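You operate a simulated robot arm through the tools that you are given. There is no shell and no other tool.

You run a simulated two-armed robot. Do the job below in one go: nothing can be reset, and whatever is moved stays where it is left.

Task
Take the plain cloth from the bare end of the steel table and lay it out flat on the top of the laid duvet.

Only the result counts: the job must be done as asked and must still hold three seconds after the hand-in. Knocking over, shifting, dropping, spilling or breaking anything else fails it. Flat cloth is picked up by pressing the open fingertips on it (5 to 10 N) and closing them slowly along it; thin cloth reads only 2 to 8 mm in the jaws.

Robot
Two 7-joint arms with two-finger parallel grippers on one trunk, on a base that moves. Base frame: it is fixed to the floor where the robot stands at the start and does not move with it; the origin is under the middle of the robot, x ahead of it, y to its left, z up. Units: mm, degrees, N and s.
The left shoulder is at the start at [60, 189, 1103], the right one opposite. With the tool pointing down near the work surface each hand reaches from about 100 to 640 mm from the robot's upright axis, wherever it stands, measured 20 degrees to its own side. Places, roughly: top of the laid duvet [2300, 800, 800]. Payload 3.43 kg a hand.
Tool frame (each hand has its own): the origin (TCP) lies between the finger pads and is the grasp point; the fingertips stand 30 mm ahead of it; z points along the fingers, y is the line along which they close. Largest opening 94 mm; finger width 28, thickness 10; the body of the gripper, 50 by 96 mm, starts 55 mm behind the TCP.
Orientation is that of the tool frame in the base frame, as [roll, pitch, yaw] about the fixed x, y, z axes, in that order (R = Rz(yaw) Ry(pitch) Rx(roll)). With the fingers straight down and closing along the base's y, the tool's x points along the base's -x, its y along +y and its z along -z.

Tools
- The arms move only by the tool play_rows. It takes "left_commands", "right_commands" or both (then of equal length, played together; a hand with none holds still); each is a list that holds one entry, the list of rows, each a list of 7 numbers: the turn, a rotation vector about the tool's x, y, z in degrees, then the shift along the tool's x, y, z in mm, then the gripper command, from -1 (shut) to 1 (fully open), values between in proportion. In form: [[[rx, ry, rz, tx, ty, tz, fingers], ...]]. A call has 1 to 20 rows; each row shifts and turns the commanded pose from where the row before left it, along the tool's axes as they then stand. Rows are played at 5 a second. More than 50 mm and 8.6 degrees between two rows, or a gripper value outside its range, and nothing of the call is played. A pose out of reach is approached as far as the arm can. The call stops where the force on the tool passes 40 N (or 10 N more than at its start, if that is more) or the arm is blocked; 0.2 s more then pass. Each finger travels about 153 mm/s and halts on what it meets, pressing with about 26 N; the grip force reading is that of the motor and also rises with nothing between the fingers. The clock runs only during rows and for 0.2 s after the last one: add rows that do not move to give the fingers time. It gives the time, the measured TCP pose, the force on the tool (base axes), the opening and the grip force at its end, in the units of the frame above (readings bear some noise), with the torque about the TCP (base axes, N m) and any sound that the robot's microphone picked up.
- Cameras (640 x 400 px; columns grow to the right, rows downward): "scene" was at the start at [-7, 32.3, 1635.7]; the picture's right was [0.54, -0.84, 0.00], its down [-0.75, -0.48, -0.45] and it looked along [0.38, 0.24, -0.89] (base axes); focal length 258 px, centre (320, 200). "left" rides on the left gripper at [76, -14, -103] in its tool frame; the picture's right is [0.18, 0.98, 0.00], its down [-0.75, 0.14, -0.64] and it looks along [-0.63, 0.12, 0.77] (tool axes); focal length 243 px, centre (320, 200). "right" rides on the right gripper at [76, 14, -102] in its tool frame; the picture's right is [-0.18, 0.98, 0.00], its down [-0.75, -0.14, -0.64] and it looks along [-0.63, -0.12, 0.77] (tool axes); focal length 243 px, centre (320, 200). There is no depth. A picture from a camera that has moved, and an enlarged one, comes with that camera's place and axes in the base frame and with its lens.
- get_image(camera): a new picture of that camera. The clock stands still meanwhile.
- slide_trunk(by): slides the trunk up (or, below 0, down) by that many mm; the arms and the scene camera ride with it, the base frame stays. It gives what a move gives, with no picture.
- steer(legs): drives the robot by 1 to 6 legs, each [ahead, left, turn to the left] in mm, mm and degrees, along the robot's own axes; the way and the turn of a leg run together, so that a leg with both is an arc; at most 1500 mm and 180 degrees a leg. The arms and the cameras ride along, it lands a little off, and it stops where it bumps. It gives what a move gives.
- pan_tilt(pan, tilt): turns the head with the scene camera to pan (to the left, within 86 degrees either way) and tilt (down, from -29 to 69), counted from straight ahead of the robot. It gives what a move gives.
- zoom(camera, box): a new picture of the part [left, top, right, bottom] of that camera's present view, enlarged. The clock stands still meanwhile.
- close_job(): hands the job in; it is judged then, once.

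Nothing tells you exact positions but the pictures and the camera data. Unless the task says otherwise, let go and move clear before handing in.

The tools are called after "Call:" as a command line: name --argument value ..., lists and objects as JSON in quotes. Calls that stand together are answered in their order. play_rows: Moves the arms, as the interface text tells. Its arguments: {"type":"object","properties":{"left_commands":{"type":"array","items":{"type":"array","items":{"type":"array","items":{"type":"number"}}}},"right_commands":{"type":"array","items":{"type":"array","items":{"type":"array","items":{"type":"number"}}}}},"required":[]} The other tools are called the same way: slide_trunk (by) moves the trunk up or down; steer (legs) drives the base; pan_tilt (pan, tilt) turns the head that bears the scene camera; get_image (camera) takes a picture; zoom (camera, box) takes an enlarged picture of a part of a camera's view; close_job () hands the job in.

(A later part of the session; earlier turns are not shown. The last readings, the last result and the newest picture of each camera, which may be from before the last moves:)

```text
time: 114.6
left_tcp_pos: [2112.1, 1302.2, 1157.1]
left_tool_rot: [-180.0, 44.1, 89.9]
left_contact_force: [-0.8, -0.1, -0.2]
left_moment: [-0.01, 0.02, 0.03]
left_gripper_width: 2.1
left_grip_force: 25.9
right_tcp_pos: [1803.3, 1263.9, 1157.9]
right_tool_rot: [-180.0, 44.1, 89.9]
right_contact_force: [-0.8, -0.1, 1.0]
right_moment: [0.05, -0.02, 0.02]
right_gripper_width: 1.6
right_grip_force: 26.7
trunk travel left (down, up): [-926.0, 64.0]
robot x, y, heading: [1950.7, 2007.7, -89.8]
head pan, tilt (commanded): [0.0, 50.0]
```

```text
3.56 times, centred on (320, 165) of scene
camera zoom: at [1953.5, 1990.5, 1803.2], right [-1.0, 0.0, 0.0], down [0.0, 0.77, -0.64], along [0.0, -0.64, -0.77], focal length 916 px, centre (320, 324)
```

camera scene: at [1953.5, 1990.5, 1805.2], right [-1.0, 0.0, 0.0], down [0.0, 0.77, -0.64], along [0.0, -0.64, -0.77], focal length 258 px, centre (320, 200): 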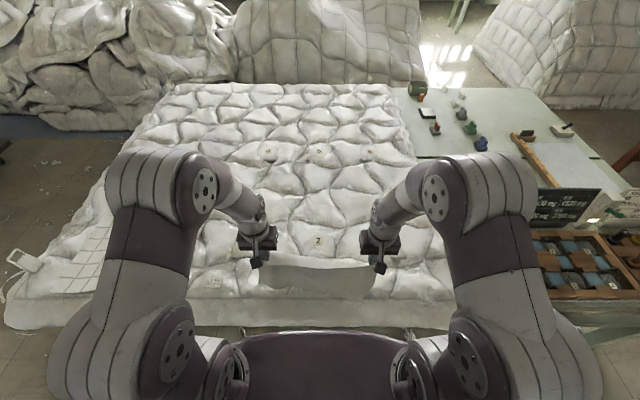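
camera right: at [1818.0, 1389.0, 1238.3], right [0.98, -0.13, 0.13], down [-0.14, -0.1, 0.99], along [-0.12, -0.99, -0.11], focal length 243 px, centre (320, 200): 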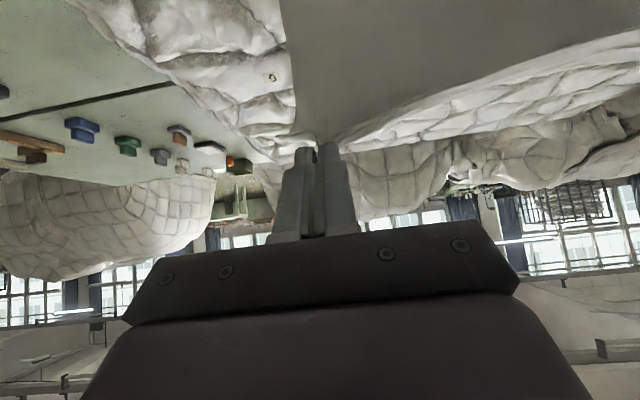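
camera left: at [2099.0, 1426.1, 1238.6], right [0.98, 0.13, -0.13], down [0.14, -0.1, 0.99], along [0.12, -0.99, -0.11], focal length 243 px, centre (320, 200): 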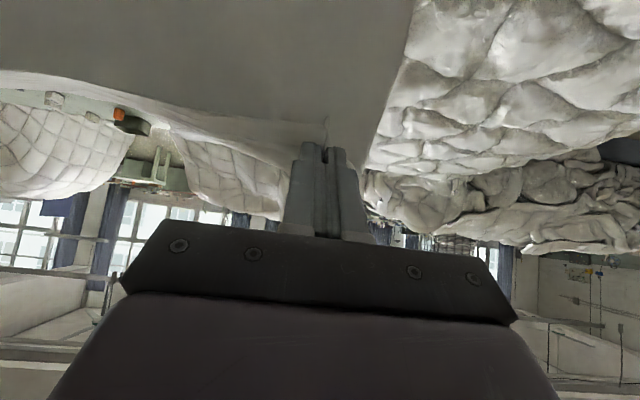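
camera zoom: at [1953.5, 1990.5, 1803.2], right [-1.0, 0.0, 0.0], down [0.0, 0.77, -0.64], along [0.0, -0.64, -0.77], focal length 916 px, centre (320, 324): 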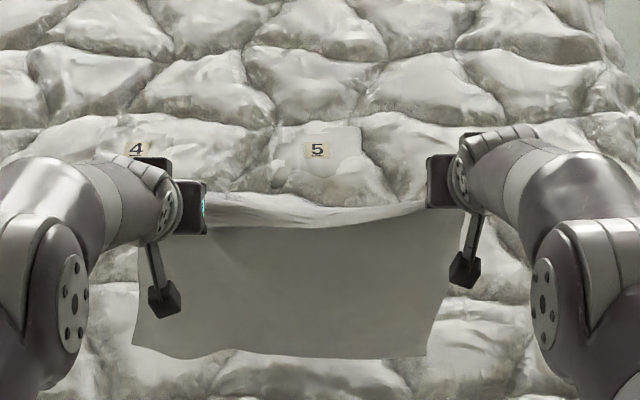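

The edge is now just above or touching the duvet, with the same straight hang. I'll start the draw-back: the first two stages move back and down while easing the tilt.

Call:
play_rows --left_commands '[[[0, 0.5, 0, 14.29, 0, 2.09, -1], [0, 0.5, 0, 14.27, 0, 2.21, -1], [0, 0.5, 0, 14.25, 0, 2.34, -1], [0, 0.5, 0, 14.23, 0, 2.46, -1], [0, 1, 0, 11.36, 0, -0.23, -1], [0, 1, 0, 11.36, 0, -0.03, -1], [0, 1, 0, 11.37, 0, 0.16, -1], [0, 1, 0, 11.36, 0, 0.36, -1]]]' --right_commands '[[[0, 0.5, 0, 15.91, 0, 0.52, -1], [0, 0.5, 0, 15.91, 0, 0.66, -1], [0, 0.5, 0, 15.9, 0, 0.8, -1], [0, 0.5, 0, 15.89, 0, 0.94, -1], [0, 1, 0, 13.22, 0, -1.91, -1], [0, 1, 0, 13.25, 0, -1.67, -1], [0, 1, 0, 13.28, 0, -1.45, -1], [0, 1, 0, 13.31, 0, -1.22, -1]]]'

Call:
zoom --camera "scene" --box '[220, 120, 420, 245]'

Call:
get_image --camera "left"

Call:
get_image --camera "right"

```text
time: 116.4
left_tcp_pos: [2113.0, 1370.3, 1082.3]
left_tool_rot: [-179.9, 38.0, 90.0]
left_contact_force: [-1.0, 0.3, -0.3]
left_moment: [-0.02, 0.0, 0.03]
left_gripper_width: 2.4
left_grip_force: 26.1
right_tcp_pos: [1805.0, 1352.8, 1081.2]
right_tool_rot: [180.0, 38.2, 89.9]
right_contact_force: [0.0, 0.0, 0.6]
right_moment: [-0.01, 0.0, 0.04]
right_gripper_width: 1.6
right_grip_force: 25.9
trunk travel left (down, up): [-926.0, 64.0]
robot x, y, heading: [1954.9, 2007.1, -89.8]
head pan, tilt (commanded): [0.0, 50.0]
```

```text
3.20 times, centred on (320, 182) of scene
camera zoom: at [1953.5, 1990.7, 1803.2], right [-1.0, 0.0, 0.0], down [0.0, 0.77, -0.64], along [0.0, -0.64, -0.77], focal length 824 px, centre (320, 256)
```

zoom: 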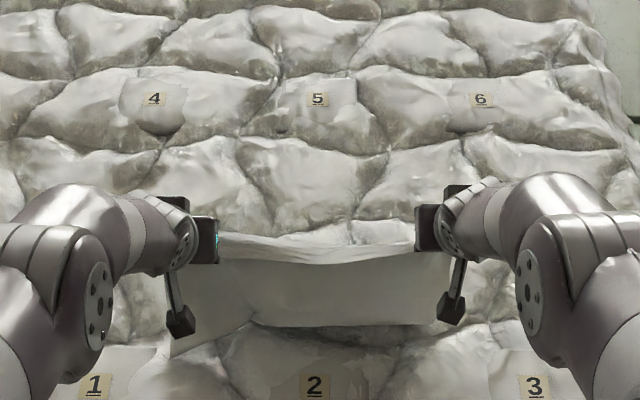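

```text
taken
camera left: at [2098.6, 1493.1, 1116.9], right [0.98, 0.14, -0.11], down [0.14, -0.2, 0.97], along [0.12, -0.97, -0.22], focal length 243 px, centre (320, 200)
```

left: 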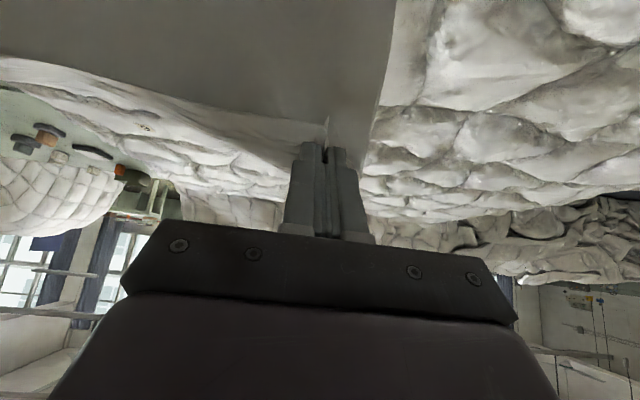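

```text
taken
camera right: at [1818.6, 1474.4, 1115.7], right [0.98, -0.15, 0.11], down [-0.14, -0.2, 0.97], along [-0.12, -0.97, -0.21], focal length 243 px, centre (320, 200)
```

right: 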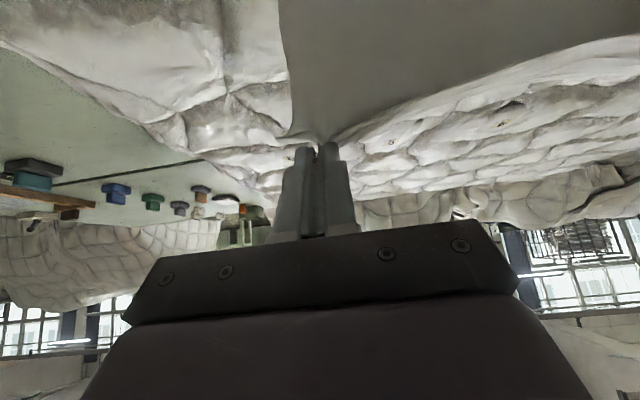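

The far part is settling on the duvet as planned, but the lower-left corner seems to be bending back toward me. I'll zoom in there before continuing.

Call:
zoom --camera "scene" --box '[250, 180, 370, 250]'

Call:
zoom --camera "left" --box '[280, 0, 480, 130]'

```text
5.33 times, centred on (310, 215) of scene
camera zoom: at [1953.5, 1990.7, 1803.2], right [-1.0, 0.0, 0.0], down [0.0, 0.77, -0.64], along [0.0, -0.64, -0.77], focal length 1374 px, centre (373, 120)
```

zoom: 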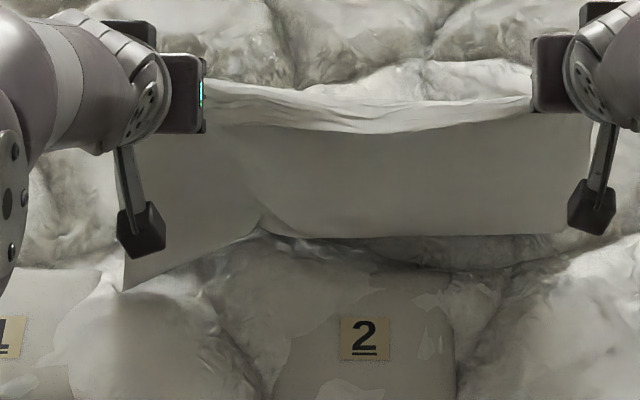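

```text
3.08 times, centred on (380, 65) of left
camera zoom: at [2098.6, 1493.1, 1116.9], right [0.98, 0.14, -0.11], down [0.14, -0.2, 0.97], along [0.12, -0.97, -0.22], focal length 746 px, centre (135, 615)
```

zoom: 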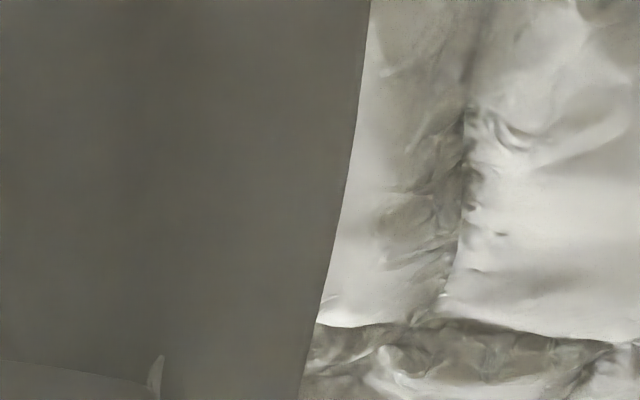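

The lower-left corner has swung back because it touched down over a groove. I'll lift and return to the extended start, let it settle, and this time lower straight down more before drawing back.

Call:
play_rows --left_commands '[[[0, 0, 0, -6.95, 0, -7.19, -1], [0, 0, 0, -6.95, 0, -7.19, -1], [0, 0, 0, -6.95, 0, -7.19, -1], [0, -1, 0, -16.9, 0, -2.66, -1], [0, -1, 0, -16.94, 0, -2.37, -1], [0, -1, 0, -16.98, 0, -2.08, -1], [0, -1, 0, -17.01, 0, -1.77, -1], [0, -1, 0, -17.03, 0, -1.48, -1], [0, -1, 0, -17.07, 0, -1.18, -1], [0, 0, 0, 0, 0, 0, -1], [0, 0, 0, 0, 0, 0, -1], [0, 0, 0, 0, 0, 0, -1], [0, 0, 0, 0, 0, 0, -1], [0, 0, 0, 0, 0, 0, -1], [0, 0, 0, 0, 0, 0, -1], [0, 0, 0, 0, 0, 0, -1], [0, 0, 0, 0, 0, 0, -1], [0, 0, 0, 0, 0, 0, -1], [0, 0, 0, 0, 0, 0, -1], [0, 0, 0, 0, 0, 0, -1]]]' --right_commands '[[[0, 0, 0, -6.95, 0, -7.19, -1], [0, 0, 0, -6.95, 0, -7.19, -1], [0, 0, 0, -6.95, 0, -7.19, -1], [0, -1, 0, -19.39, 0, -0.72, -1], [0, -1, 0, -19.39, 0, -0.38, -1], [0, -1, 0, -19.4, 0, -0.05, -1], [0, -1, 0, -19.39, 0, 0.3, -1], [0, -1, 0, -19.38, 0, 0.63, -1], [0, -1, 0, -19.38, 0, 0.97, -1], [0, 0, 0, 0, 0, 0, -1], [0, 0, 0, 0, 0, 0, -1], [0, 0, 0, 0, 0, 0, -1], [0, 0, 0, 0, 0, 0, -1], [0, 0, 0, 0, 0, 0, -1], [0, 0, 0, 0, 0, 0, -1], [0, 0, 0, 0, 0, 0, -1], [0, 0, 0, 0, 0, 0, -1], [0, 0, 0, 0, 0, 0, -1], [0, 0, 0, 0, 0, 0, -1], [0, 0, 0, 0, 0, 0, -1]]]'

Call:
zoom --camera "scene" --box '[230, 110, 410, 220]'

```text
time: 120.6
left_tcp_pos: [2111.3, 1295.3, 1185.9]
left_tool_rot: [-179.9, 44.0, 90.1]
left_contact_force: [0.2, 0.1, 0.2]
left_moment: [0.01, 0.0, 0.03]
left_gripper_width: 2.2
left_grip_force: 26.2
right_tcp_pos: [1804.0, 1261.0, 1188.3]
right_tool_rot: [180.0, 43.9, 89.9]
right_contact_force: [0.1, 0.1, -1.0]
right_moment: [-0.05, 0.0, 0.05]
right_gripper_width: 1.4
right_grip_force: 26.1
trunk travel left (down, up): [-926.0, 64.0]
robot x, y, heading: [1952.5, 2008.7, -89.8]
head pan, tilt (commanded): [0.0, 50.0]
```

```text
3.56 times, centred on (320, 165) of scene
camera zoom: at [1953.5, 1990.1, 1803.1], right [-1.0, 0.0, 0.0], down [0.0, 0.77, -0.64], along [0.0, -0.64, -0.77], focal length 916 px, centre (320, 324)
```

zoom: 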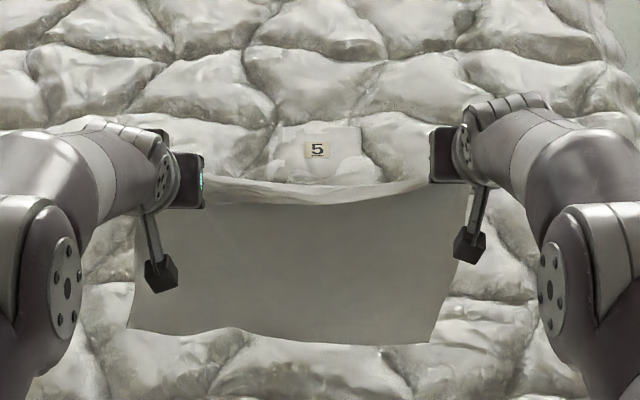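

The sheet hangs straight again, with its lower edge at about y ≈ 1217–1233. I'll lower straight down about 100 mm so the far edge lies on the duvet, and check.

Call:
play_rows --left_commands '[[[0, 0, 0, 6.95, 0, 7.19, -1], [0, 0, 0, 6.95, 0, 7.19, -1], [0, 0, 0, 6.95, 0, 7.19, -1], [0, 0, 0, 6.95, 0, 7.19, -1], [0, 0, 0, 6.95, 0, 7.19, -1], [0, 0, 0, 6.95, 0, 7.19, -1], [0, 0, 0, 6.95, 0, 7.19, -1], [0, 0, 0, 6.95, 0, 7.19, -1], [0, 0, 0, 6.95, 0, 7.19, -1]]]' --right_commands '[[[0, 0, 0, 6.95, 0, 7.19, -1], [0, 0, 0, 6.95, 0, 7.19, -1], [0, 0, 0, 6.95, 0, 7.19, -1], [0, 0, 0, 6.95, 0, 7.19, -1], [0, 0, 0, 6.95, 0, 7.19, -1], [0, 0, 0, 6.95, 0, 7.19, -1], [0, 0, 0, 6.95, 0, 7.19, -1], [0, 0, 0, 6.95, 0, 7.19, -1], [0, 0, 0, 6.95, 0, 7.19, -1]]]'

Call:
zoom --camera "scene" --box '[230, 120, 410, 230]'

Call:
get_image --camera "left"

```text
time: 122.6
left_tcp_pos: [2111.7, 1296.6, 1095.6]
left_tool_rot: [-179.9, 43.9, 90.1]
left_contact_force: [0.5, 0.3, -0.3]
left_moment: [0.03, -0.01, 0.01]
left_gripper_width: 2.3
left_grip_force: 25.7
right_tcp_pos: [1803.5, 1259.2, 1096.8]
right_tool_rot: [180.0, 44.0, 89.9]
right_contact_force: [0.0, -0.7, 0.0]
right_moment: [0.01, 0.03, 0.01]
right_gripper_width: 1.5
right_grip_force: 26.0
trunk travel left (down, up): [-926.0, 64.0]
robot x, y, heading: [1953.8, 2008.6, -89.7]
head pan, tilt (commanded): [0.0, 50.0]
```

```text
3.56 times, centred on (320, 175) of scene
camera zoom: at [1953.6, 1989.5, 1803.2], right [-1.0, 0.0, 0.0], down [0.0, 0.77, -0.64], along [0.0, -0.64, -0.77], focal length 916 px, centre (320, 289)
```

zoom: 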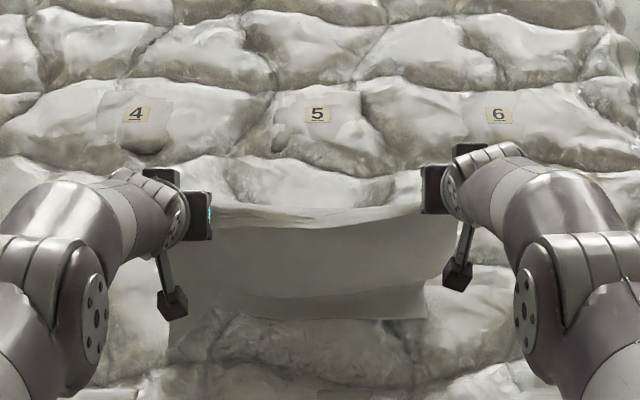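

```text
taken
camera left: at [2099.5, 1422.6, 1117.5], right [0.98, 0.13, -0.13], down [0.14, -0.1, 0.98], along [0.12, -0.99, -0.11], focal length 243 px, centre (320, 200)
```

left: 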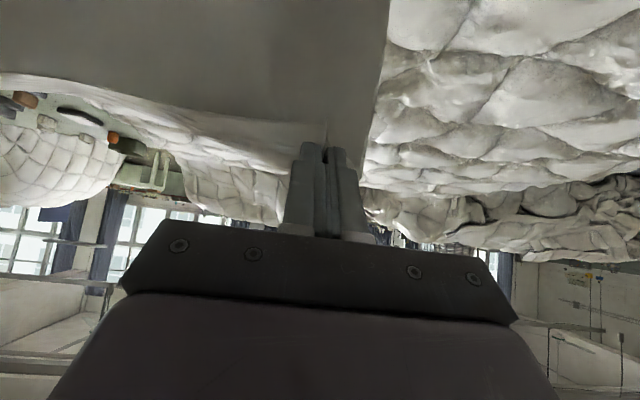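

The far edge has touched, but its last few centimetres seem to lie toward me rather than away. I'll zoom in to understand which way it is bending.

Call:
zoom --camera "scene" --box '[255, 165, 375, 235]'

Call:
get_image --camera "right"

```text
5.33 times, centred on (315, 200) of scene
camera zoom: at [1953.6, 1989.5, 1803.2], right [-1.0, 0.0, 0.0], down [0.0, 0.77, -0.64], along [0.0, -0.64, -0.77], focal length 1374 px, centre (347, 200)
```

zoom: 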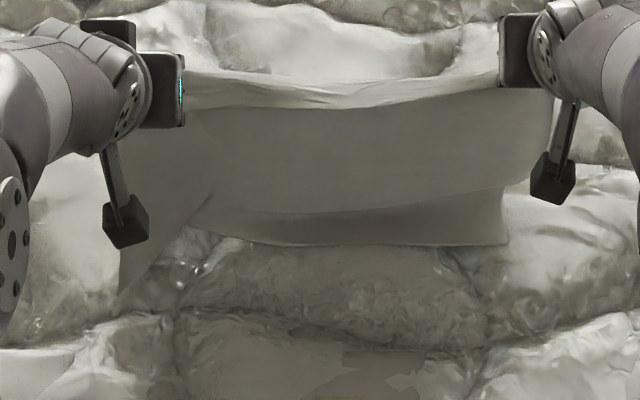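

```text
taken
camera right: at [1817.9, 1384.7, 1116.8], right [0.98, -0.13, 0.13], down [-0.14, -0.1, 0.99], along [-0.12, -0.99, -0.11], focal length 243 px, centre (320, 200)
```

right: 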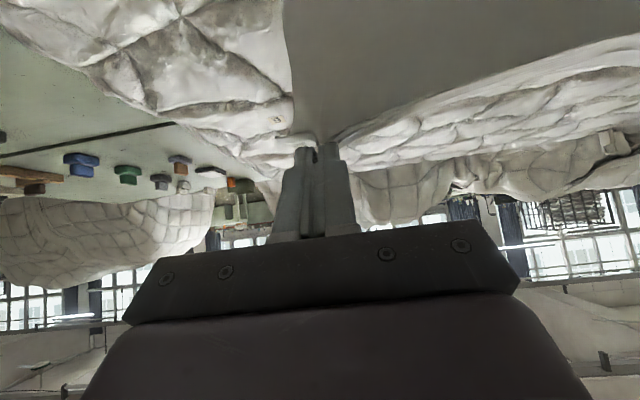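

The far edge stays put at y ≈ 1211 with the sheet bowing toward me above it, which is what I need for drawing back; only the left outer corner hangs a little behind. I'll draw back and down gently and watch it.

Call:
play_rows --left_commands '[[[0, 0.5, 0, 11.12, 0, -2.64, -1], [0, 0.5, 0, 11.14, 0, -2.54, -1], [0, 0.5, 0, 11.17, 0, -2.44, -1], [0, 0.5, 0, 11.19, 0, -2.34, -1], [0, 1, 0, 12.82, 0, -0.87, -1], [0, 1, 0, 12.82, 0, -0.65, -1], [0, 1, 0, 12.84, 0, -0.42, -1], [0, 1, 0, 12.84, 0, -0.2, -1]]]' --right_commands '[[[0, 0.5, 0, 12.56, 0, -4.03, -1], [0, 0.5, 0, 12.59, 0, -3.91, -1], [0, 0.5, 0, 12.63, 0, -3.81, -1], [0, 0.5, 0, 12.66, 0, -3.69, -1], [0, 1, 0, 14.3, 0, -2.21, -1], [0, 1, 0, 14.33, 0, -1.96, -1], [0, 1, 0, 14.37, 0, -1.71, -1], [0, 1, 0, 14.39, 0, -1.45, -1]]]'

Call:
zoom --camera "scene" --box '[240, 150, 400, 250]'

Call:
get_image --camera "left"

```text
time: 124.4
left_tcp_pos: [2111.8, 1376.5, 1042.4]
left_tool_rot: [-179.9, 38.0, 90.0]
left_contact_force: [0.5, -0.3, -1.1]
left_moment: [0.02, -0.04, 0.04]
left_gripper_width: 2.2
left_grip_force: 26.1
right_tcp_pos: [1804.7, 1355.4, 1041.8]
right_tool_rot: [-180.0, 38.0, 89.9]
right_contact_force: [0.6, 0.7, 0.0]
right_moment: [-0.02, 0.0, 0.01]
right_gripper_width: 1.7
right_grip_force: 26.0
trunk travel left (down, up): [-926.0, 64.0]
robot x, y, heading: [1955.7, 2010.5, -89.9]
head pan, tilt (commanded): [0.0, 50.0]
```

```text
4.00 times, centred on (320, 200) of scene
camera zoom: at [1953.6, 1990.5, 1803.2], right [-1.0, 0.0, 0.0], down [0.0, 0.77, -0.64], along [0.0, -0.64, -0.77], focal length 1030 px, centre (320, 200)
```

zoom: 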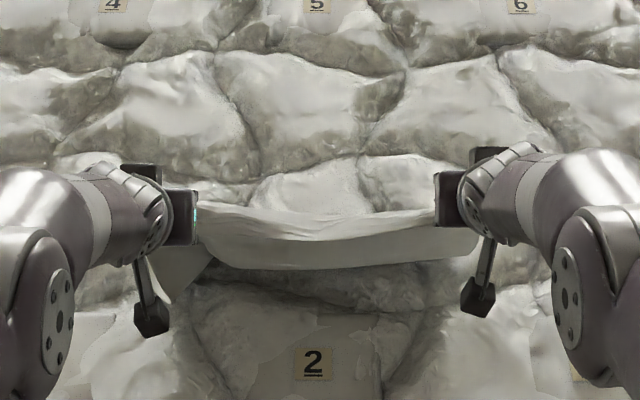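

```text
taken
camera left: at [2098.5, 1499.7, 1076.3], right [0.98, 0.14, -0.11], down [0.14, -0.2, 0.97], along [0.12, -0.97, -0.22], focal length 243 px, centre (320, 200)
```

left: 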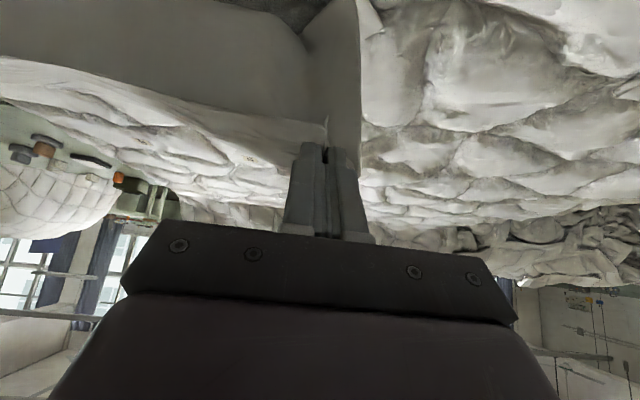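

The main sheet behaves, but the unsupported strip left of the left hand (about 95 mm wide) got pulled back. I'll lift once more to the hanging start and use a gentler path: straight down until touching, then only a little back at first so the left corner isn't dragged.

Call:
play_rows --left_commands '[[[0, 0, 0, -6.16, 0, -7.88, -1], [0, 0, 0, -6.16, 0, -7.88, -1], [0, 0, 0, -6.16, 0, -7.88, -1], [0, 0, 0, -6.16, 0, -7.88, -1], [0, -1, 0, -21.09, 0, -5.47, -1], [0, -1, 0, -21.19, 0, -5.1, -1], [0, -1, 0, -21.27, 0, -4.73, -1], [0, -1, 0, -21.35, 0, -4.37, -1], [0, -1, 0, -21.43, 0, -3.99, -1], [0, -1, 0, -21.49, 0, -3.61, -1], [0, 0, 0, 0, 0, 0, -1], [0, 0, 0, 0, 0, 0, -1], [0, 0, 0, 0, 0, 0, -1], [0, 0, 0, 0, 0, 0, -1], [0, 0, 0, 0, 0, 0, -1], [0, 0, 0, 0, 0, 0, -1], [0, 0, 0, 0, 0, 0, -1], [0, 0, 0, 0, 0, 0, -1], [0, 0, 0, 0, 0, 0, -1], [0, 0, 0, 0, 0, 0, -1]]]' --right_commands '[[[0, 0, 0, -6.16, 0, -7.88, -1], [0, 0, 0, -6.16, 0, -7.88, -1], [0, 0, 0, -6.16, 0, -7.88, -1], [0, 0, 0, -6.16, 0, -7.88, -1], [0, -1, 0, -23.18, 0, -3.84, -1], [0, -1, 0, -23.25, 0, -3.43, -1], [0, -1, 0, -23.3, 0, -3.03, -1], [0, -1, 0, -23.35, 0, -2.63, -1], [0, -1, 0, -23.4, 0, -2.22, -1], [0, -1, 0, -23.43, 0, -1.81, -1], [0, 0, 0, 0, 0, 0, -1], [0, 0, 0, 0, 0, 0, -1], [0, 0, 0, 0, 0, 0, -1], [0, 0, 0, 0, 0, 0, -1], [0, 0, 0, 0, 0, 0, -1], [0, 0, 0, 0, 0, 0, -1], [0, 0, 0, 0, 0, 0, -1], [0, 0, 0, 0, 0, 0, -1], [0, 0, 0, 0, 0, 0, -1], [0, 0, 0, 0, 0, 0, -1]]]'

Call:
zoom --camera "scene" --box '[230, 110, 410, 220]'

Call:
get_image --camera "left"

```text
time: 128.6
left_tcp_pos: [2112.4, 1297.0, 1183.4]
left_tool_rot: [180.0, 44.0, 90.0]
left_contact_force: [-0.2, -0.4, -1.7]
left_moment: [-0.02, -0.02, -0.01]
left_gripper_width: 2.2
left_grip_force: 25.8
right_tcp_pos: [1803.5, 1260.0, 1186.1]
right_tool_rot: [-179.9, 44.1, 89.8]
right_contact_force: [0.3, -0.3, -0.6]
right_moment: [0.03, -0.04, 0.04]
right_gripper_width: 1.7
right_grip_force: 25.9
trunk travel left (down, up): [-926.0, 64.0]
robot x, y, heading: [1955.6, 2005.4, -89.8]
head pan, tilt (commanded): [0.0, 50.0]
```

```text
3.56 times, centred on (320, 165) of scene
camera zoom: at [1953.5, 1990.1, 1803.1], right [-1.0, 0.0, 0.0], down [0.0, 0.77, -0.64], along [0.0, -0.64, -0.77], focal length 916 px, centre (320, 324)
```

zoom: 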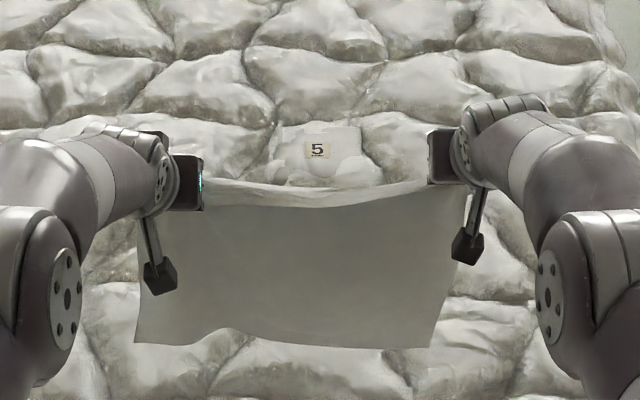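

```text
taken
camera left: at [2099.3, 1422.7, 1206.0], right [0.98, 0.13, -0.13], down [0.14, -0.1, 0.99], along [0.12, -0.99, -0.11], focal length 243 px, centre (320, 200)
```

left: 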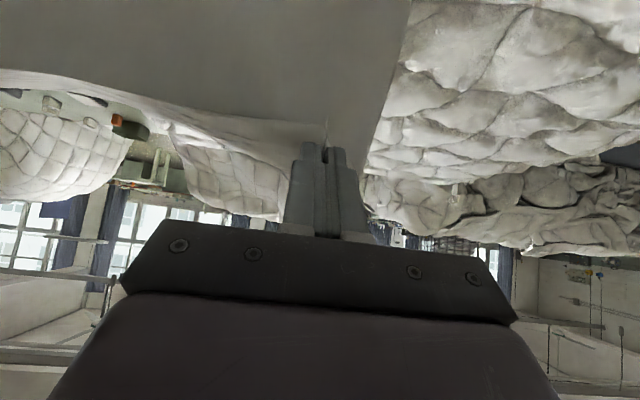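

It hangs straight again. I'll lower 60 mm straight down to first touch and check the left corner.

Call:
play_rows --left_commands '[[[0, 0, 0, 6.95, 0, 7.19, -1], [0, 0, 0, 6.95, 0, 7.19, -1], [0, 0, 0, 6.95, 0, 7.19, -1], [0, 0, 0, 6.95, 0, 7.19, -1], [0, 0, 0, 6.95, 0, 7.19, -1], [0, 0, 0, 3.5, 0, 3.6, -1], [0, 0, 0, 0, 0, 0, -1], [0, 0, 0, 0, 0, 0, -1]]]' --right_commands '[[[0, 0, 0, 6.95, 0, 7.19, -1], [0, 0, 0, 6.95, 0, 7.19, -1], [0, 0, 0, 6.95, 0, 7.19, -1], [0, 0, 0, 6.95, 0, 7.19, -1], [0, 0, 0, 6.95, 0, 7.19, -1], [0, 0, 0, 3.5, 0, 3.6, -1], [0, 0, 0, 0, 0, 0, -1], [0, 0, 0, 0, 0, 0, -1]]]'

Call:
zoom --camera "scene" --box '[250, 150, 390, 237]'

Call:
get_image --camera "left"

```text
time: 130.4
left_tcp_pos: [2112.5, 1296.4, 1130.7]
left_tool_rot: [-179.9, 44.1, 90.0]
left_contact_force: [0.0, 0.6, -0.3]
left_moment: [-0.01, 0.02, 0.02]
left_gripper_width: 2.2
left_grip_force: 25.9
right_tcp_pos: [1804.3, 1261.2, 1129.5]
right_tool_rot: [-180.0, 44.0, 89.9]
right_contact_force: [0.0, 0.0, 0.7]
right_moment: [0.01, 0.0, 0.04]
right_gripper_width: 1.8
right_grip_force: 25.7
trunk travel left (down, up): [-926.0, 64.0]
robot x, y, heading: [1954.0, 2010.0, -89.9]
head pan, tilt (commanded): [0.0, 50.0]
```

```text
4.57 times, centred on (320, 194) of scene
camera zoom: at [1953.5, 1990.1, 1803.1], right [-1.0, 0.0, 0.0], down [0.0, 0.77, -0.64], along [0.0, -0.64, -0.77], focal length 1178 px, centre (320, 230)
```

zoom: 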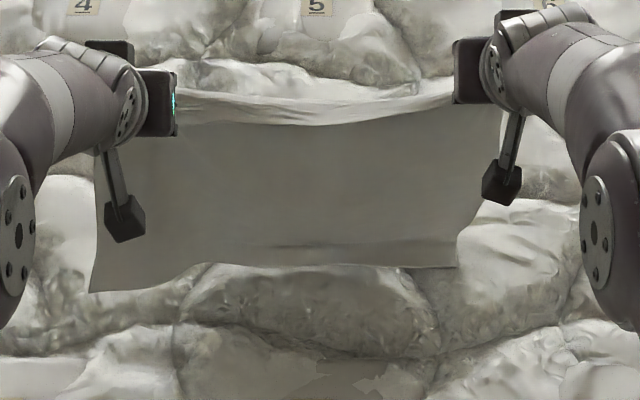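

```text
taken
camera left: at [2099.4, 1422.7, 1151.6], right [0.98, 0.13, -0.13], down [0.14, -0.1, 0.99], along [0.12, -0.99, -0.11], focal length 243 px, centre (320, 200)
```

left: 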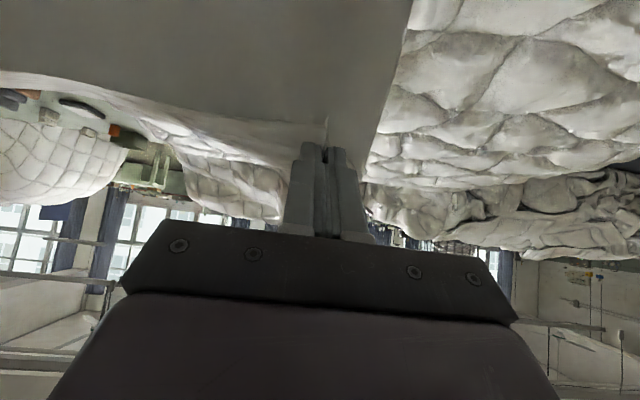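

The far edge is just touching, though its last bit curls slightly toward me. A light backward drag with friction should leave it trailing forward; I'll lower the left side a bit more for contact at its corner and drag back about 60 mm.

Call:
play_rows --left_commands '[[[0, 0, 0, 6.95, 0, 7.19, -1], [0, 0, 0, 8.6, 0, -2.1, -1], [0, 0, 0, 8.6, 0, -5.5, -1], [0, 0, 0, 8.6, 0, -5.5, -1], [0, 0, 0, 8.6, 0, -5.5, -1], [0, 0, 0, 8.6, 0, -5.5, -1], [0, 0, 0, 8.6, 0, -5.5, -1]]]' --right_commands '[[[0, 0, 0, 0, 0, 0, -1], [0, 0, 0, 7.9, 0, -6.2, -1], [0, 0, 0, 8.6, 0, -5.5, -1], [0, 0, 0, 8.6, 0, -5.5, -1], [0, 0, 0, 8.6, 0, -5.5, -1], [0, 0, 0, 8.6, 0, -5.5, -1], [0, 0, 0, 8.6, 0, -5.5, -1]]]'

Call:
zoom --camera "scene" --box '[250, 150, 390, 237]'

Call:
get_image --camera "left"

```text
time: 132.0
left_tcp_pos: [2112.9, 1356.0, 1106.6]
left_tool_rot: [-179.9, 44.0, 89.9]
left_contact_force: [0.2, 0.3, 1.2]
left_moment: [-0.03, -0.01, 0.02]
left_gripper_width: 2.1
left_grip_force: 25.9
right_tcp_pos: [1805.4, 1322.1, 1118.4]
right_tool_rot: [180.0, 44.1, 89.9]
right_contact_force: [-0.1, 1.0, -0.6]
right_moment: [-0.02, 0.0, 0.04]
right_gripper_width: 1.5
right_grip_force: 25.8
trunk travel left (down, up): [-926.0, 64.0]
robot x, y, heading: [1952.6, 2005.4, -89.7]
head pan, tilt (commanded): [0.0, 50.0]
```

```text
4.57 times, centred on (320, 194) of scene
camera zoom: at [1953.6, 1991.3, 1803.1], right [-1.0, 0.0, 0.0], down [0.0, 0.77, -0.64], along [0.0, -0.64, -0.77], focal length 1178 px, centre (320, 230)
```

zoom: 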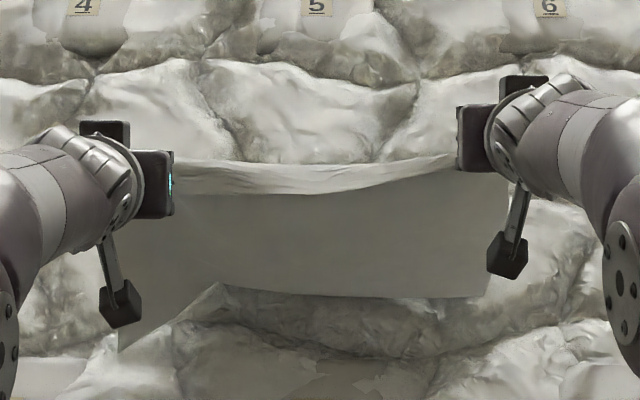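

```text
taken
camera left: at [2099.2, 1482.6, 1128.1], right [0.98, 0.13, -0.13], down [0.14, -0.1, 0.99], along [0.12, -0.99, -0.11], focal length 243 px, centre (320, 200)
```

left: 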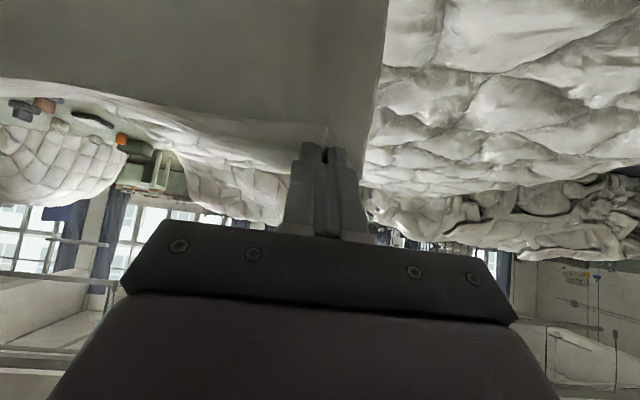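

The middle of the far edge sticks well, but the left corner again slid back because it sits over a groove between bulges around x ≈ 2060–2180. There is a bulge top near [2240, 1270], so I'll lift, shift both hands 60 mm to the left and try landing there.

Call:
play_rows --left_commands '[[[0, 0, 0, -6.95, 0, -7.19, -1], [0, 0, 0, -6.95, 0, -7.19, -1], [0, 0, 0, -6.95, 0, -7.19, -1], [0, 0, 0, -16, 10, 0, -1], [0, 0, 0, -16, 10, 0, -1], [0, 0, 0, -16, 10, 0, -1], [0, 0, 0, -16, 10, 0, -1], [0, 0, 0, -16, 10, 0, -1], [0, 0, 0, -6.95, 10, -7.19, -1], [0, 0, 0, 0, 0, 0, -1], [0, 0, 0, 0, 0, 0, -1], [0, 0, 0, 0, 0, 0, -1], [0, 0, 0, 0, 0, 0, -1], [0, 0, 0, 0, 0, 0, -1], [0, 0, 0, 0, 0, 0, -1], [0, 0, 0, 0, 0, 0, -1], [0, 0, 0, 0, 0, 0, -1], [0, 0, 0, 0, 0, 0, -1], [0, 0, 0, 0, 0, 0, -1], [0, 0, 0, 0, 0, 0, -1]]]' --right_commands '[[[0, 0, 0, -6.95, 0, -7.19, -1], [0, 0, 0, -6.95, 0, -7.19, -1], [0, 0, 0, -6.95, 0, -7.19, -1], [0, 0, 0, -14.5, 10, 1.5, -1], [0, 0, 0, -14.5, 10, 1.5, -1], [0, 0, 0, -14.5, 10, 1.5, -1], [0, 0, 0, -14.5, 10, 1.5, -1], [0, 0, 0, -14.5, 10, 1.5, -1], [0, 0, 0, -6.95, 10, -7.19, -1], [0, 0, 0, 0, 0, 0, -1], [0, 0, 0, 0, 0, 0, -1], [0, 0, 0, 0, 0, 0, -1], [0, 0, 0, 0, 0, 0, -1], [0, 0, 0, 0, 0, 0, -1], [0, 0, 0, 0, 0, 0, -1], [0, 0, 0, 0, 0, 0, -1], [0, 0, 0, 0, 0, 0, -1], [0, 0, 0, 0, 0, 0, -1], [0, 0, 0, 0, 0, 0, -1], [0, 0, 0, 0, 0, 0, -1]]]'

Call:
zoom --camera "scene" --box '[220, 110, 400, 222]'

Call:
get_image --camera "left"

```text
time: 136.2
left_tcp_pos: [2172.3, 1297.0, 1202.0]
left_tool_rot: [-179.9, 44.0, 90.1]
left_contact_force: [-0.3, -0.6, -0.2]
left_moment: [-0.02, -0.02, 0.06]
left_gripper_width: 2.3
left_grip_force: 25.7
right_tcp_pos: [1866.0, 1262.4, 1202.7]
right_tool_rot: [179.9, 44.0, 89.9]
right_contact_force: [0.4, -0.3, 0.5]
right_moment: [-0.01, 0.01, -0.01]
right_gripper_width: 1.8
right_grip_force: 26.2
trunk travel left (down, up): [-926.0, 64.0]
robot x, y, heading: [1954.9, 2008.9, -89.7]
head pan, tilt (commanded): [0.0, 50.0]
```

```text
3.56 times, centred on (310, 166) of scene
camera zoom: at [1953.6, 1990.0, 1803.1], right [-1.0, 0.0, 0.0], down [0.0, 0.77, -0.64], along [0.0, -0.64, -0.77], focal length 916 px, centre (356, 321)
```

zoom: 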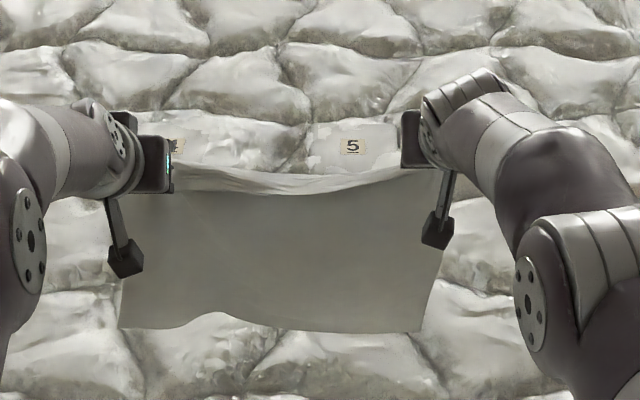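

```text
taken
camera left: at [2158.5, 1422.5, 1223.2], right [0.98, 0.13, -0.13], down [0.14, -0.1, 0.99], along [0.12, -0.99, -0.11], focal length 243 px, centre (320, 200)
```

left: 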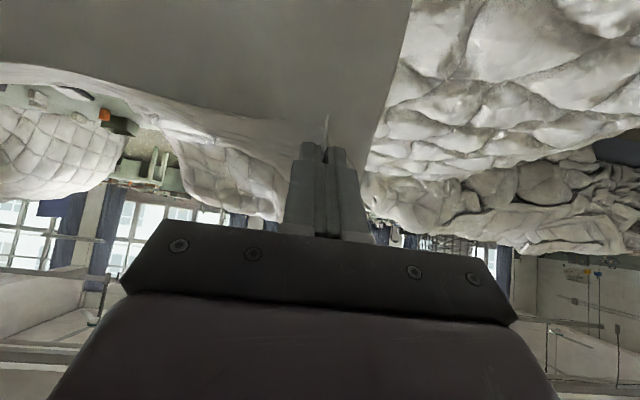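

The sheet hangs straight with its left corner now over the bulge. I'll lower to touch, then ease back slightly while lowering.

Call:
play_rows --left_commands '[[[0, 0, 0, 7.64, 0, 7.91, -1], [0, 0, 0, 7.64, 0, 7.91, -1], [0, 0, 0, 7.64, 0, 7.91, -1], [0, 0, 0, 7.64, 0, 7.91, -1], [0, 0, 0, 7.64, 0, 7.91, -1], [0, 0, 0, 7.64, 0, 7.91, -1], [0, 0, 0, 6.38, 0, -0.6, -1], [0, 0, 0, 6.38, 0, -0.6, -1], [0, 0, 0, 6.38, 0, -0.6, -1], [0, 0, 0, 6.38, 0, -0.6, -1], [0, 0, 0, 6.38, 0, -0.6, -1], [0, 0, 0, 6.38, 0, -0.6, -1]]]' --right_commands '[[[0, 0, 0, 7.64, 0, 7.91, -1], [0, 0, 0, 7.64, 0, 7.91, -1], [0, 0, 0, 7.64, 0, 7.91, -1], [0, 0, 0, 7.64, 0, 7.91, -1], [0, 0, 0, 7.64, 0, 7.91, -1], [0, 0, 0, 7.64, 0, 7.91, -1], [0, 0, 0, 8.53, 0, -2.68, -1], [0, 0, 0, 8.53, 0, -2.68, -1], [0, 0, 0, 8.53, 0, -2.68, -1], [0, 0, 0, 8.53, 0, -2.68, -1], [0, 0, 0, 8.53, 0, -2.68, -1], [0, 0, 0, 8.53, 0, -2.68, -1]]]'

Call:
zoom --camera "scene" --box '[230, 140, 380, 234]'

Call:
get_image --camera "left"

```text
time: 138.8
left_tcp_pos: [2172.3, 1327.6, 1113.2]
left_tool_rot: [-179.9, 44.1, 90.0]
left_contact_force: [-0.5, -0.1, 0.1]
left_moment: [0.03, -0.01, 0.05]
left_gripper_width: 2.3
left_grip_force: 26.1
right_tcp_pos: [1864.9, 1309.9, 1114.4]
right_tool_rot: [-179.9, 44.1, 89.9]
right_contact_force: [0.1, 0.1, -0.2]
right_moment: [-0.01, 0.01, -0.01]
right_gripper_width: 1.7
right_grip_force: 26.4
trunk travel left (down, up): [-926.0, 64.0]
robot x, y, heading: [1954.7, 2009.3, -89.7]
head pan, tilt (commanded): [0.0, 50.0]
```

```text
4.26 times, centred on (305, 187) of scene
camera zoom: at [1953.6, 1990.5, 1803.2], right [-1.0, 0.0, 0.0], down [0.0, 0.77, -0.64], along [0.0, -0.64, -0.77], focal length 1096 px, centre (384, 255)
```

zoom: 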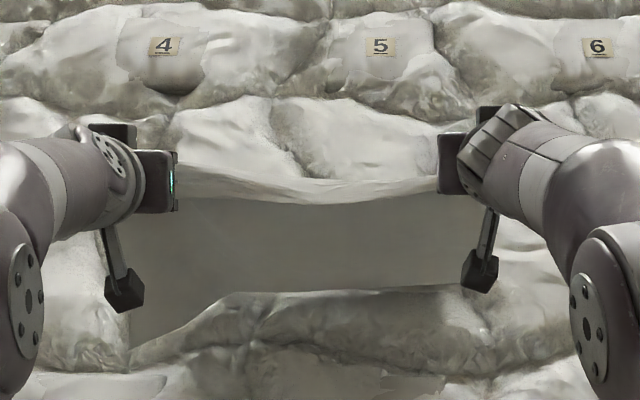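

```text
taken
camera left: at [2158.7, 1453.8, 1133.2], right [0.98, 0.13, -0.13], down [0.14, -0.1, 0.99], along [0.12, -0.99, -0.11], focal length 243 px, centre (320, 200)
```

left: 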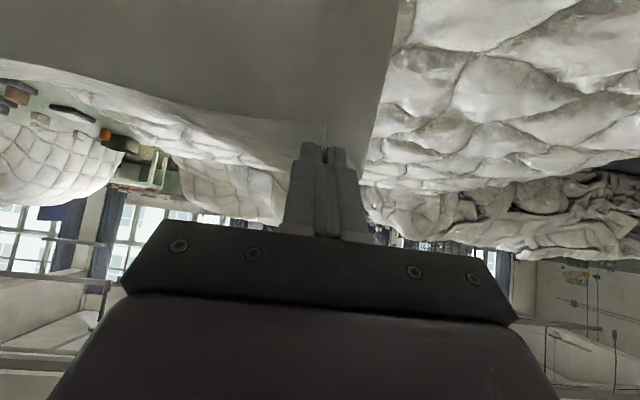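

The left corner touches down before the rest of the edge because it droops lower, so it curls back each time. I'll lift and hold the left hand about 56 mm higher than the right, so the edge is laid from right to left and the left corner lands last.

Call:
play_rows --left_commands '[[[0, 0, 0, -13.1, -0.6, -8.06, -1], [0, 0, 0, -13.1, -0.6, -8.06, -1], [0, 0, 0, -13.1, -0.6, -8.06, -1], [0, 0, 0, -13.1, -0.6, -8.06, -1], [0, 0, 0, -13.1, -0.6, -8.06, -1], [0, 0, 0, -13.1, -0.6, -8.06, -1], [0, 0, 0, -13.1, -0.6, -8.06, -1], [0, 0, 0, -13.1, -0.6, -8.06, -1], [0, 0, 0, 0, 0, 0, -1], [0, 0, 0, 0, 0, 0, -1], [0, 0, 0, 0, 0, 0, -1], [0, 0, 0, 0, 0, 0, -1], [0, 0, 0, 0, 0, 0, -1], [0, 0, 0, 0, 0, 0, -1], [0, 0, 0, 0, 0, 0, -1], [0, 0, 0, 0, 0, 0, -1], [0, 0, 0, 0, 0, 0, -1], [0, 0, 0, 0, 0, 0, -1]]]' --right_commands '[[[0, 0, 0, -9.7, 0, -1.4, -1], [0, 0, 0, -9.7, 0, -1.4, -1], [0, 0, 0, -9.7, 0, -1.4, -1], [0, 0, 0, -9.7, 0, -1.4, -1], [0, 0, 0, -9.7, 0, -1.4, -1], [0, 0, 0, -9.7, 0, -1.4, -1], [0, 0, 0, -9.7, 0, -1.4, -1], [0, 0, 0, -9.7, 0, -1.4, -1], [0, 0, 0, 0, 0, 0, -1], [0, 0, 0, 0, 0, 0, -1], [0, 0, 0, 0, 0, 0, -1], [0, 0, 0, 0, 0, 0, -1], [0, 0, 0, 0, 0, 0, -1], [0, 0, 0, 0, 0, 0, -1], [0, 0, 0, 0, 0, 0, -1], [0, 0, 0, 0, 0, 0, -1], [0, 0, 0, 0, 0, 0, -1], [0, 0, 0, 0, 0, 0, -1]]]'

Call:
zoom --camera "scene" --box '[220, 100, 400, 222]'

Call:
get_image --camera "left"

```text
time: 142.6
left_tcp_pos: [2168.1, 1298.0, 1230.7]
left_tool_rot: [-179.9, 43.9, 90.0]
left_contact_force: [-0.3, 0.3, -0.3]
left_moment: [0.01, -0.04, 0.01]
left_gripper_width: 2.2
left_grip_force: 26.0
right_tcp_pos: [1864.1, 1263.7, 1176.7]
right_tool_rot: [-179.9, 44.0, 89.9]
right_contact_force: [0.3, 0.7, -0.2]
right_moment: [0.02, 0.0, 0.01]
right_gripper_width: 1.4
right_grip_force: 26.3
trunk travel left (down, up): [-926.0, 64.0]
robot x, y, heading: [1952.6, 2009.0, -90.1]
head pan, tilt (commanded): [0.0, 50.0]
```

```text
3.28 times, centred on (310, 161) of scene
camera zoom: at [1953.6, 1990.1, 1803.1], right [-1.0, 0.0, 0.0], down [0.0, 0.77, -0.64], along [0.0, -0.64, -0.77], focal length 845 px, centre (353, 328)
```

zoom: 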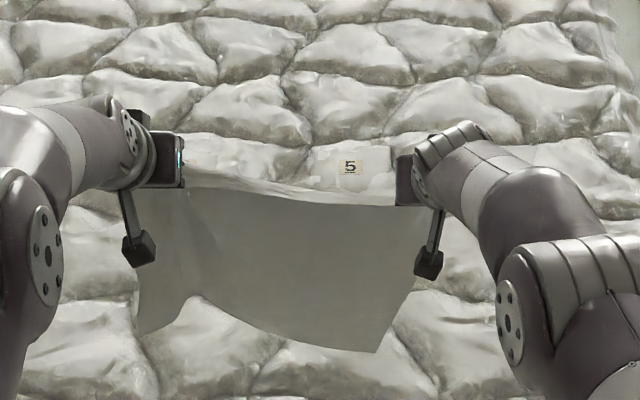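

```text
taken
camera left: at [2154.6, 1423.2, 1252.9], right [0.98, 0.13, -0.13], down [0.14, -0.1, 0.99], along [0.12, -0.99, -0.11], focal length 243 px, centre (320, 200)
```

left: 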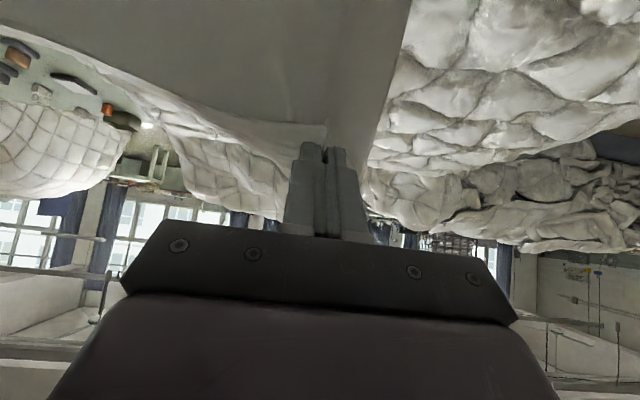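

With the left hand higher, the free strip on the left sags even more, so I need a better grip nearer the left corner. I'll lay the cloth down roughly on the duvet now, keep the right grip, and then re-grip the left near corner properly.

Call:
play_rows --left_commands '[[[0, 0, 0, 10.12, 0.5, 7.6, -1], [0, 0, 0, 10.12, 0.5, 7.6, -1], [0, 0, 0, 10.12, 0.5, 7.6, -1], [0, 0, 0, 10.12, 0.5, 7.6, -1], [0, 0, 0, 10.12, 0.5, 7.6, -1], [0, 0, 0, 10.12, 0.5, 7.6, -1], [0, 0, 0, 10.12, 0.5, 7.6, -1], [0, 0, 0, 10.12, 0.5, 7.6, -1], [0, 0.4, 0, 11.61, 0, 1.55, -1], [0, 0.4, 0, 11.61, 0, 1.55, -1], [0, 0.4, 0, 11.61, 0, 1.55, -1], [0, 0.4, 0, 11.61, 0, 1.55, -1], [0, 0.4, 0, 11.61, 0, 1.55, -1], [0, 1, 0, 13.06, 0, 1.27, -1], [0, 1, 0, 13.03, 0, 1.5, -1], [0, 1, 0, 13.0, 0, 1.72, -1], [0, 1, 0, 12.97, 0, 1.95, -1]]]' --right_commands '[[[0, 0, 0, 6.91, 0, 1.39, -1], [0, 0, 0, 6.91, 0, 1.39, -1], [0, 0, 0, 6.91, 0, 1.39, -1], [0, 0, 0, 6.91, 0, 1.39, -1], [0, 0, 0, 6.91, 0, 1.39, -1], [0, 0, 0, 6.91, 0, 1.39, -1], [0, 0, 0, 6.91, 0, 1.39, -1], [0, 0, 0, 6.91, 0, 1.39, -1], [0, 0.4, 0, 12.71, 0, 0.27, -1], [0, 0.4, 0, 12.71, 0, 0.27, -1], [0, 0.4, 0, 12.71, 0, 0.27, -1], [0, 0.4, 0, 12.71, 0, 0.27, -1], [0, 0.4, 0, 12.71, 0, 0.27, -1], [0, 1, 0, 14.54, 0, -0.07, -1], [0, 1, 0, 14.54, 0, 0.19, -1], [0, 1, 0, 14.53, 0, 0.44, -1], [0, 1, 0, 14.52, 0, 0.69, -1]]]'

Call:
zoom --camera "scene" --box '[220, 140, 400, 252]'

Call:
get_image --camera "left"

Call:
get_image --camera "right"

```text
time: 146.2
left_tcp_pos: [2172.9, 1387.2, 1048.3]
left_tool_rot: [-179.9, 38.0, 90.1]
left_contact_force: [0.3, 0.2, 0.1]
left_moment: [0.02, -0.05, 0.03]
left_gripper_width: 2.4
left_grip_force: 25.8
right_tcp_pos: [1864.4, 1381.6, 1048.0]
right_tool_rot: [-179.9, 38.1, 89.9]
right_contact_force: [0.1, -0.4, -0.4]
right_moment: [0.01, -0.01, 0.01]
right_gripper_width: 1.7
right_grip_force: 26.0
trunk travel left (down, up): [-926.0, 64.0]
robot x, y, heading: [1955.8, 2005.7, -89.8]
head pan, tilt (commanded): [0.0, 50.0]
```

```text
3.56 times, centred on (310, 196) of scene
camera zoom: at [1953.7, 1990.7, 1803.2], right [-1.0, 0.0, 0.0], down [0.0, 0.77, -0.64], along [0.0, -0.64, -0.77], focal length 916 px, centre (356, 214)
```

zoom: 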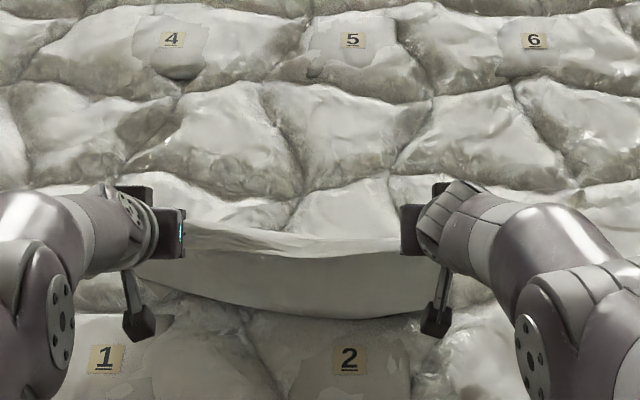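

```text
taken
camera left: at [2158.8, 1509.1, 1081.8], right [0.98, 0.14, -0.11], down [0.14, -0.2, 0.97], along [0.12, -0.97, -0.22], focal length 243 px, centre (320, 200)
```

left: 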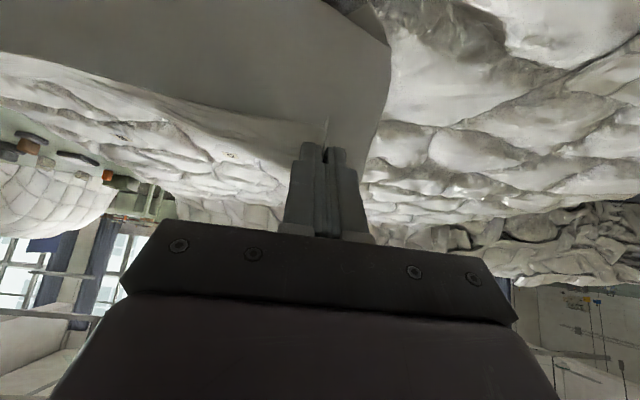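

```text
taken
camera right: at [1878.1, 1505.0, 1082.0], right [0.98, -0.15, 0.11], down [-0.14, -0.2, 0.97], along [-0.12, -0.97, -0.21], focal length 243 px, centre (320, 200)
```

right: 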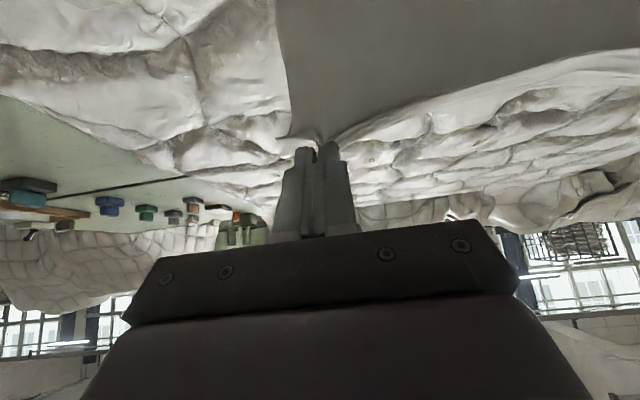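

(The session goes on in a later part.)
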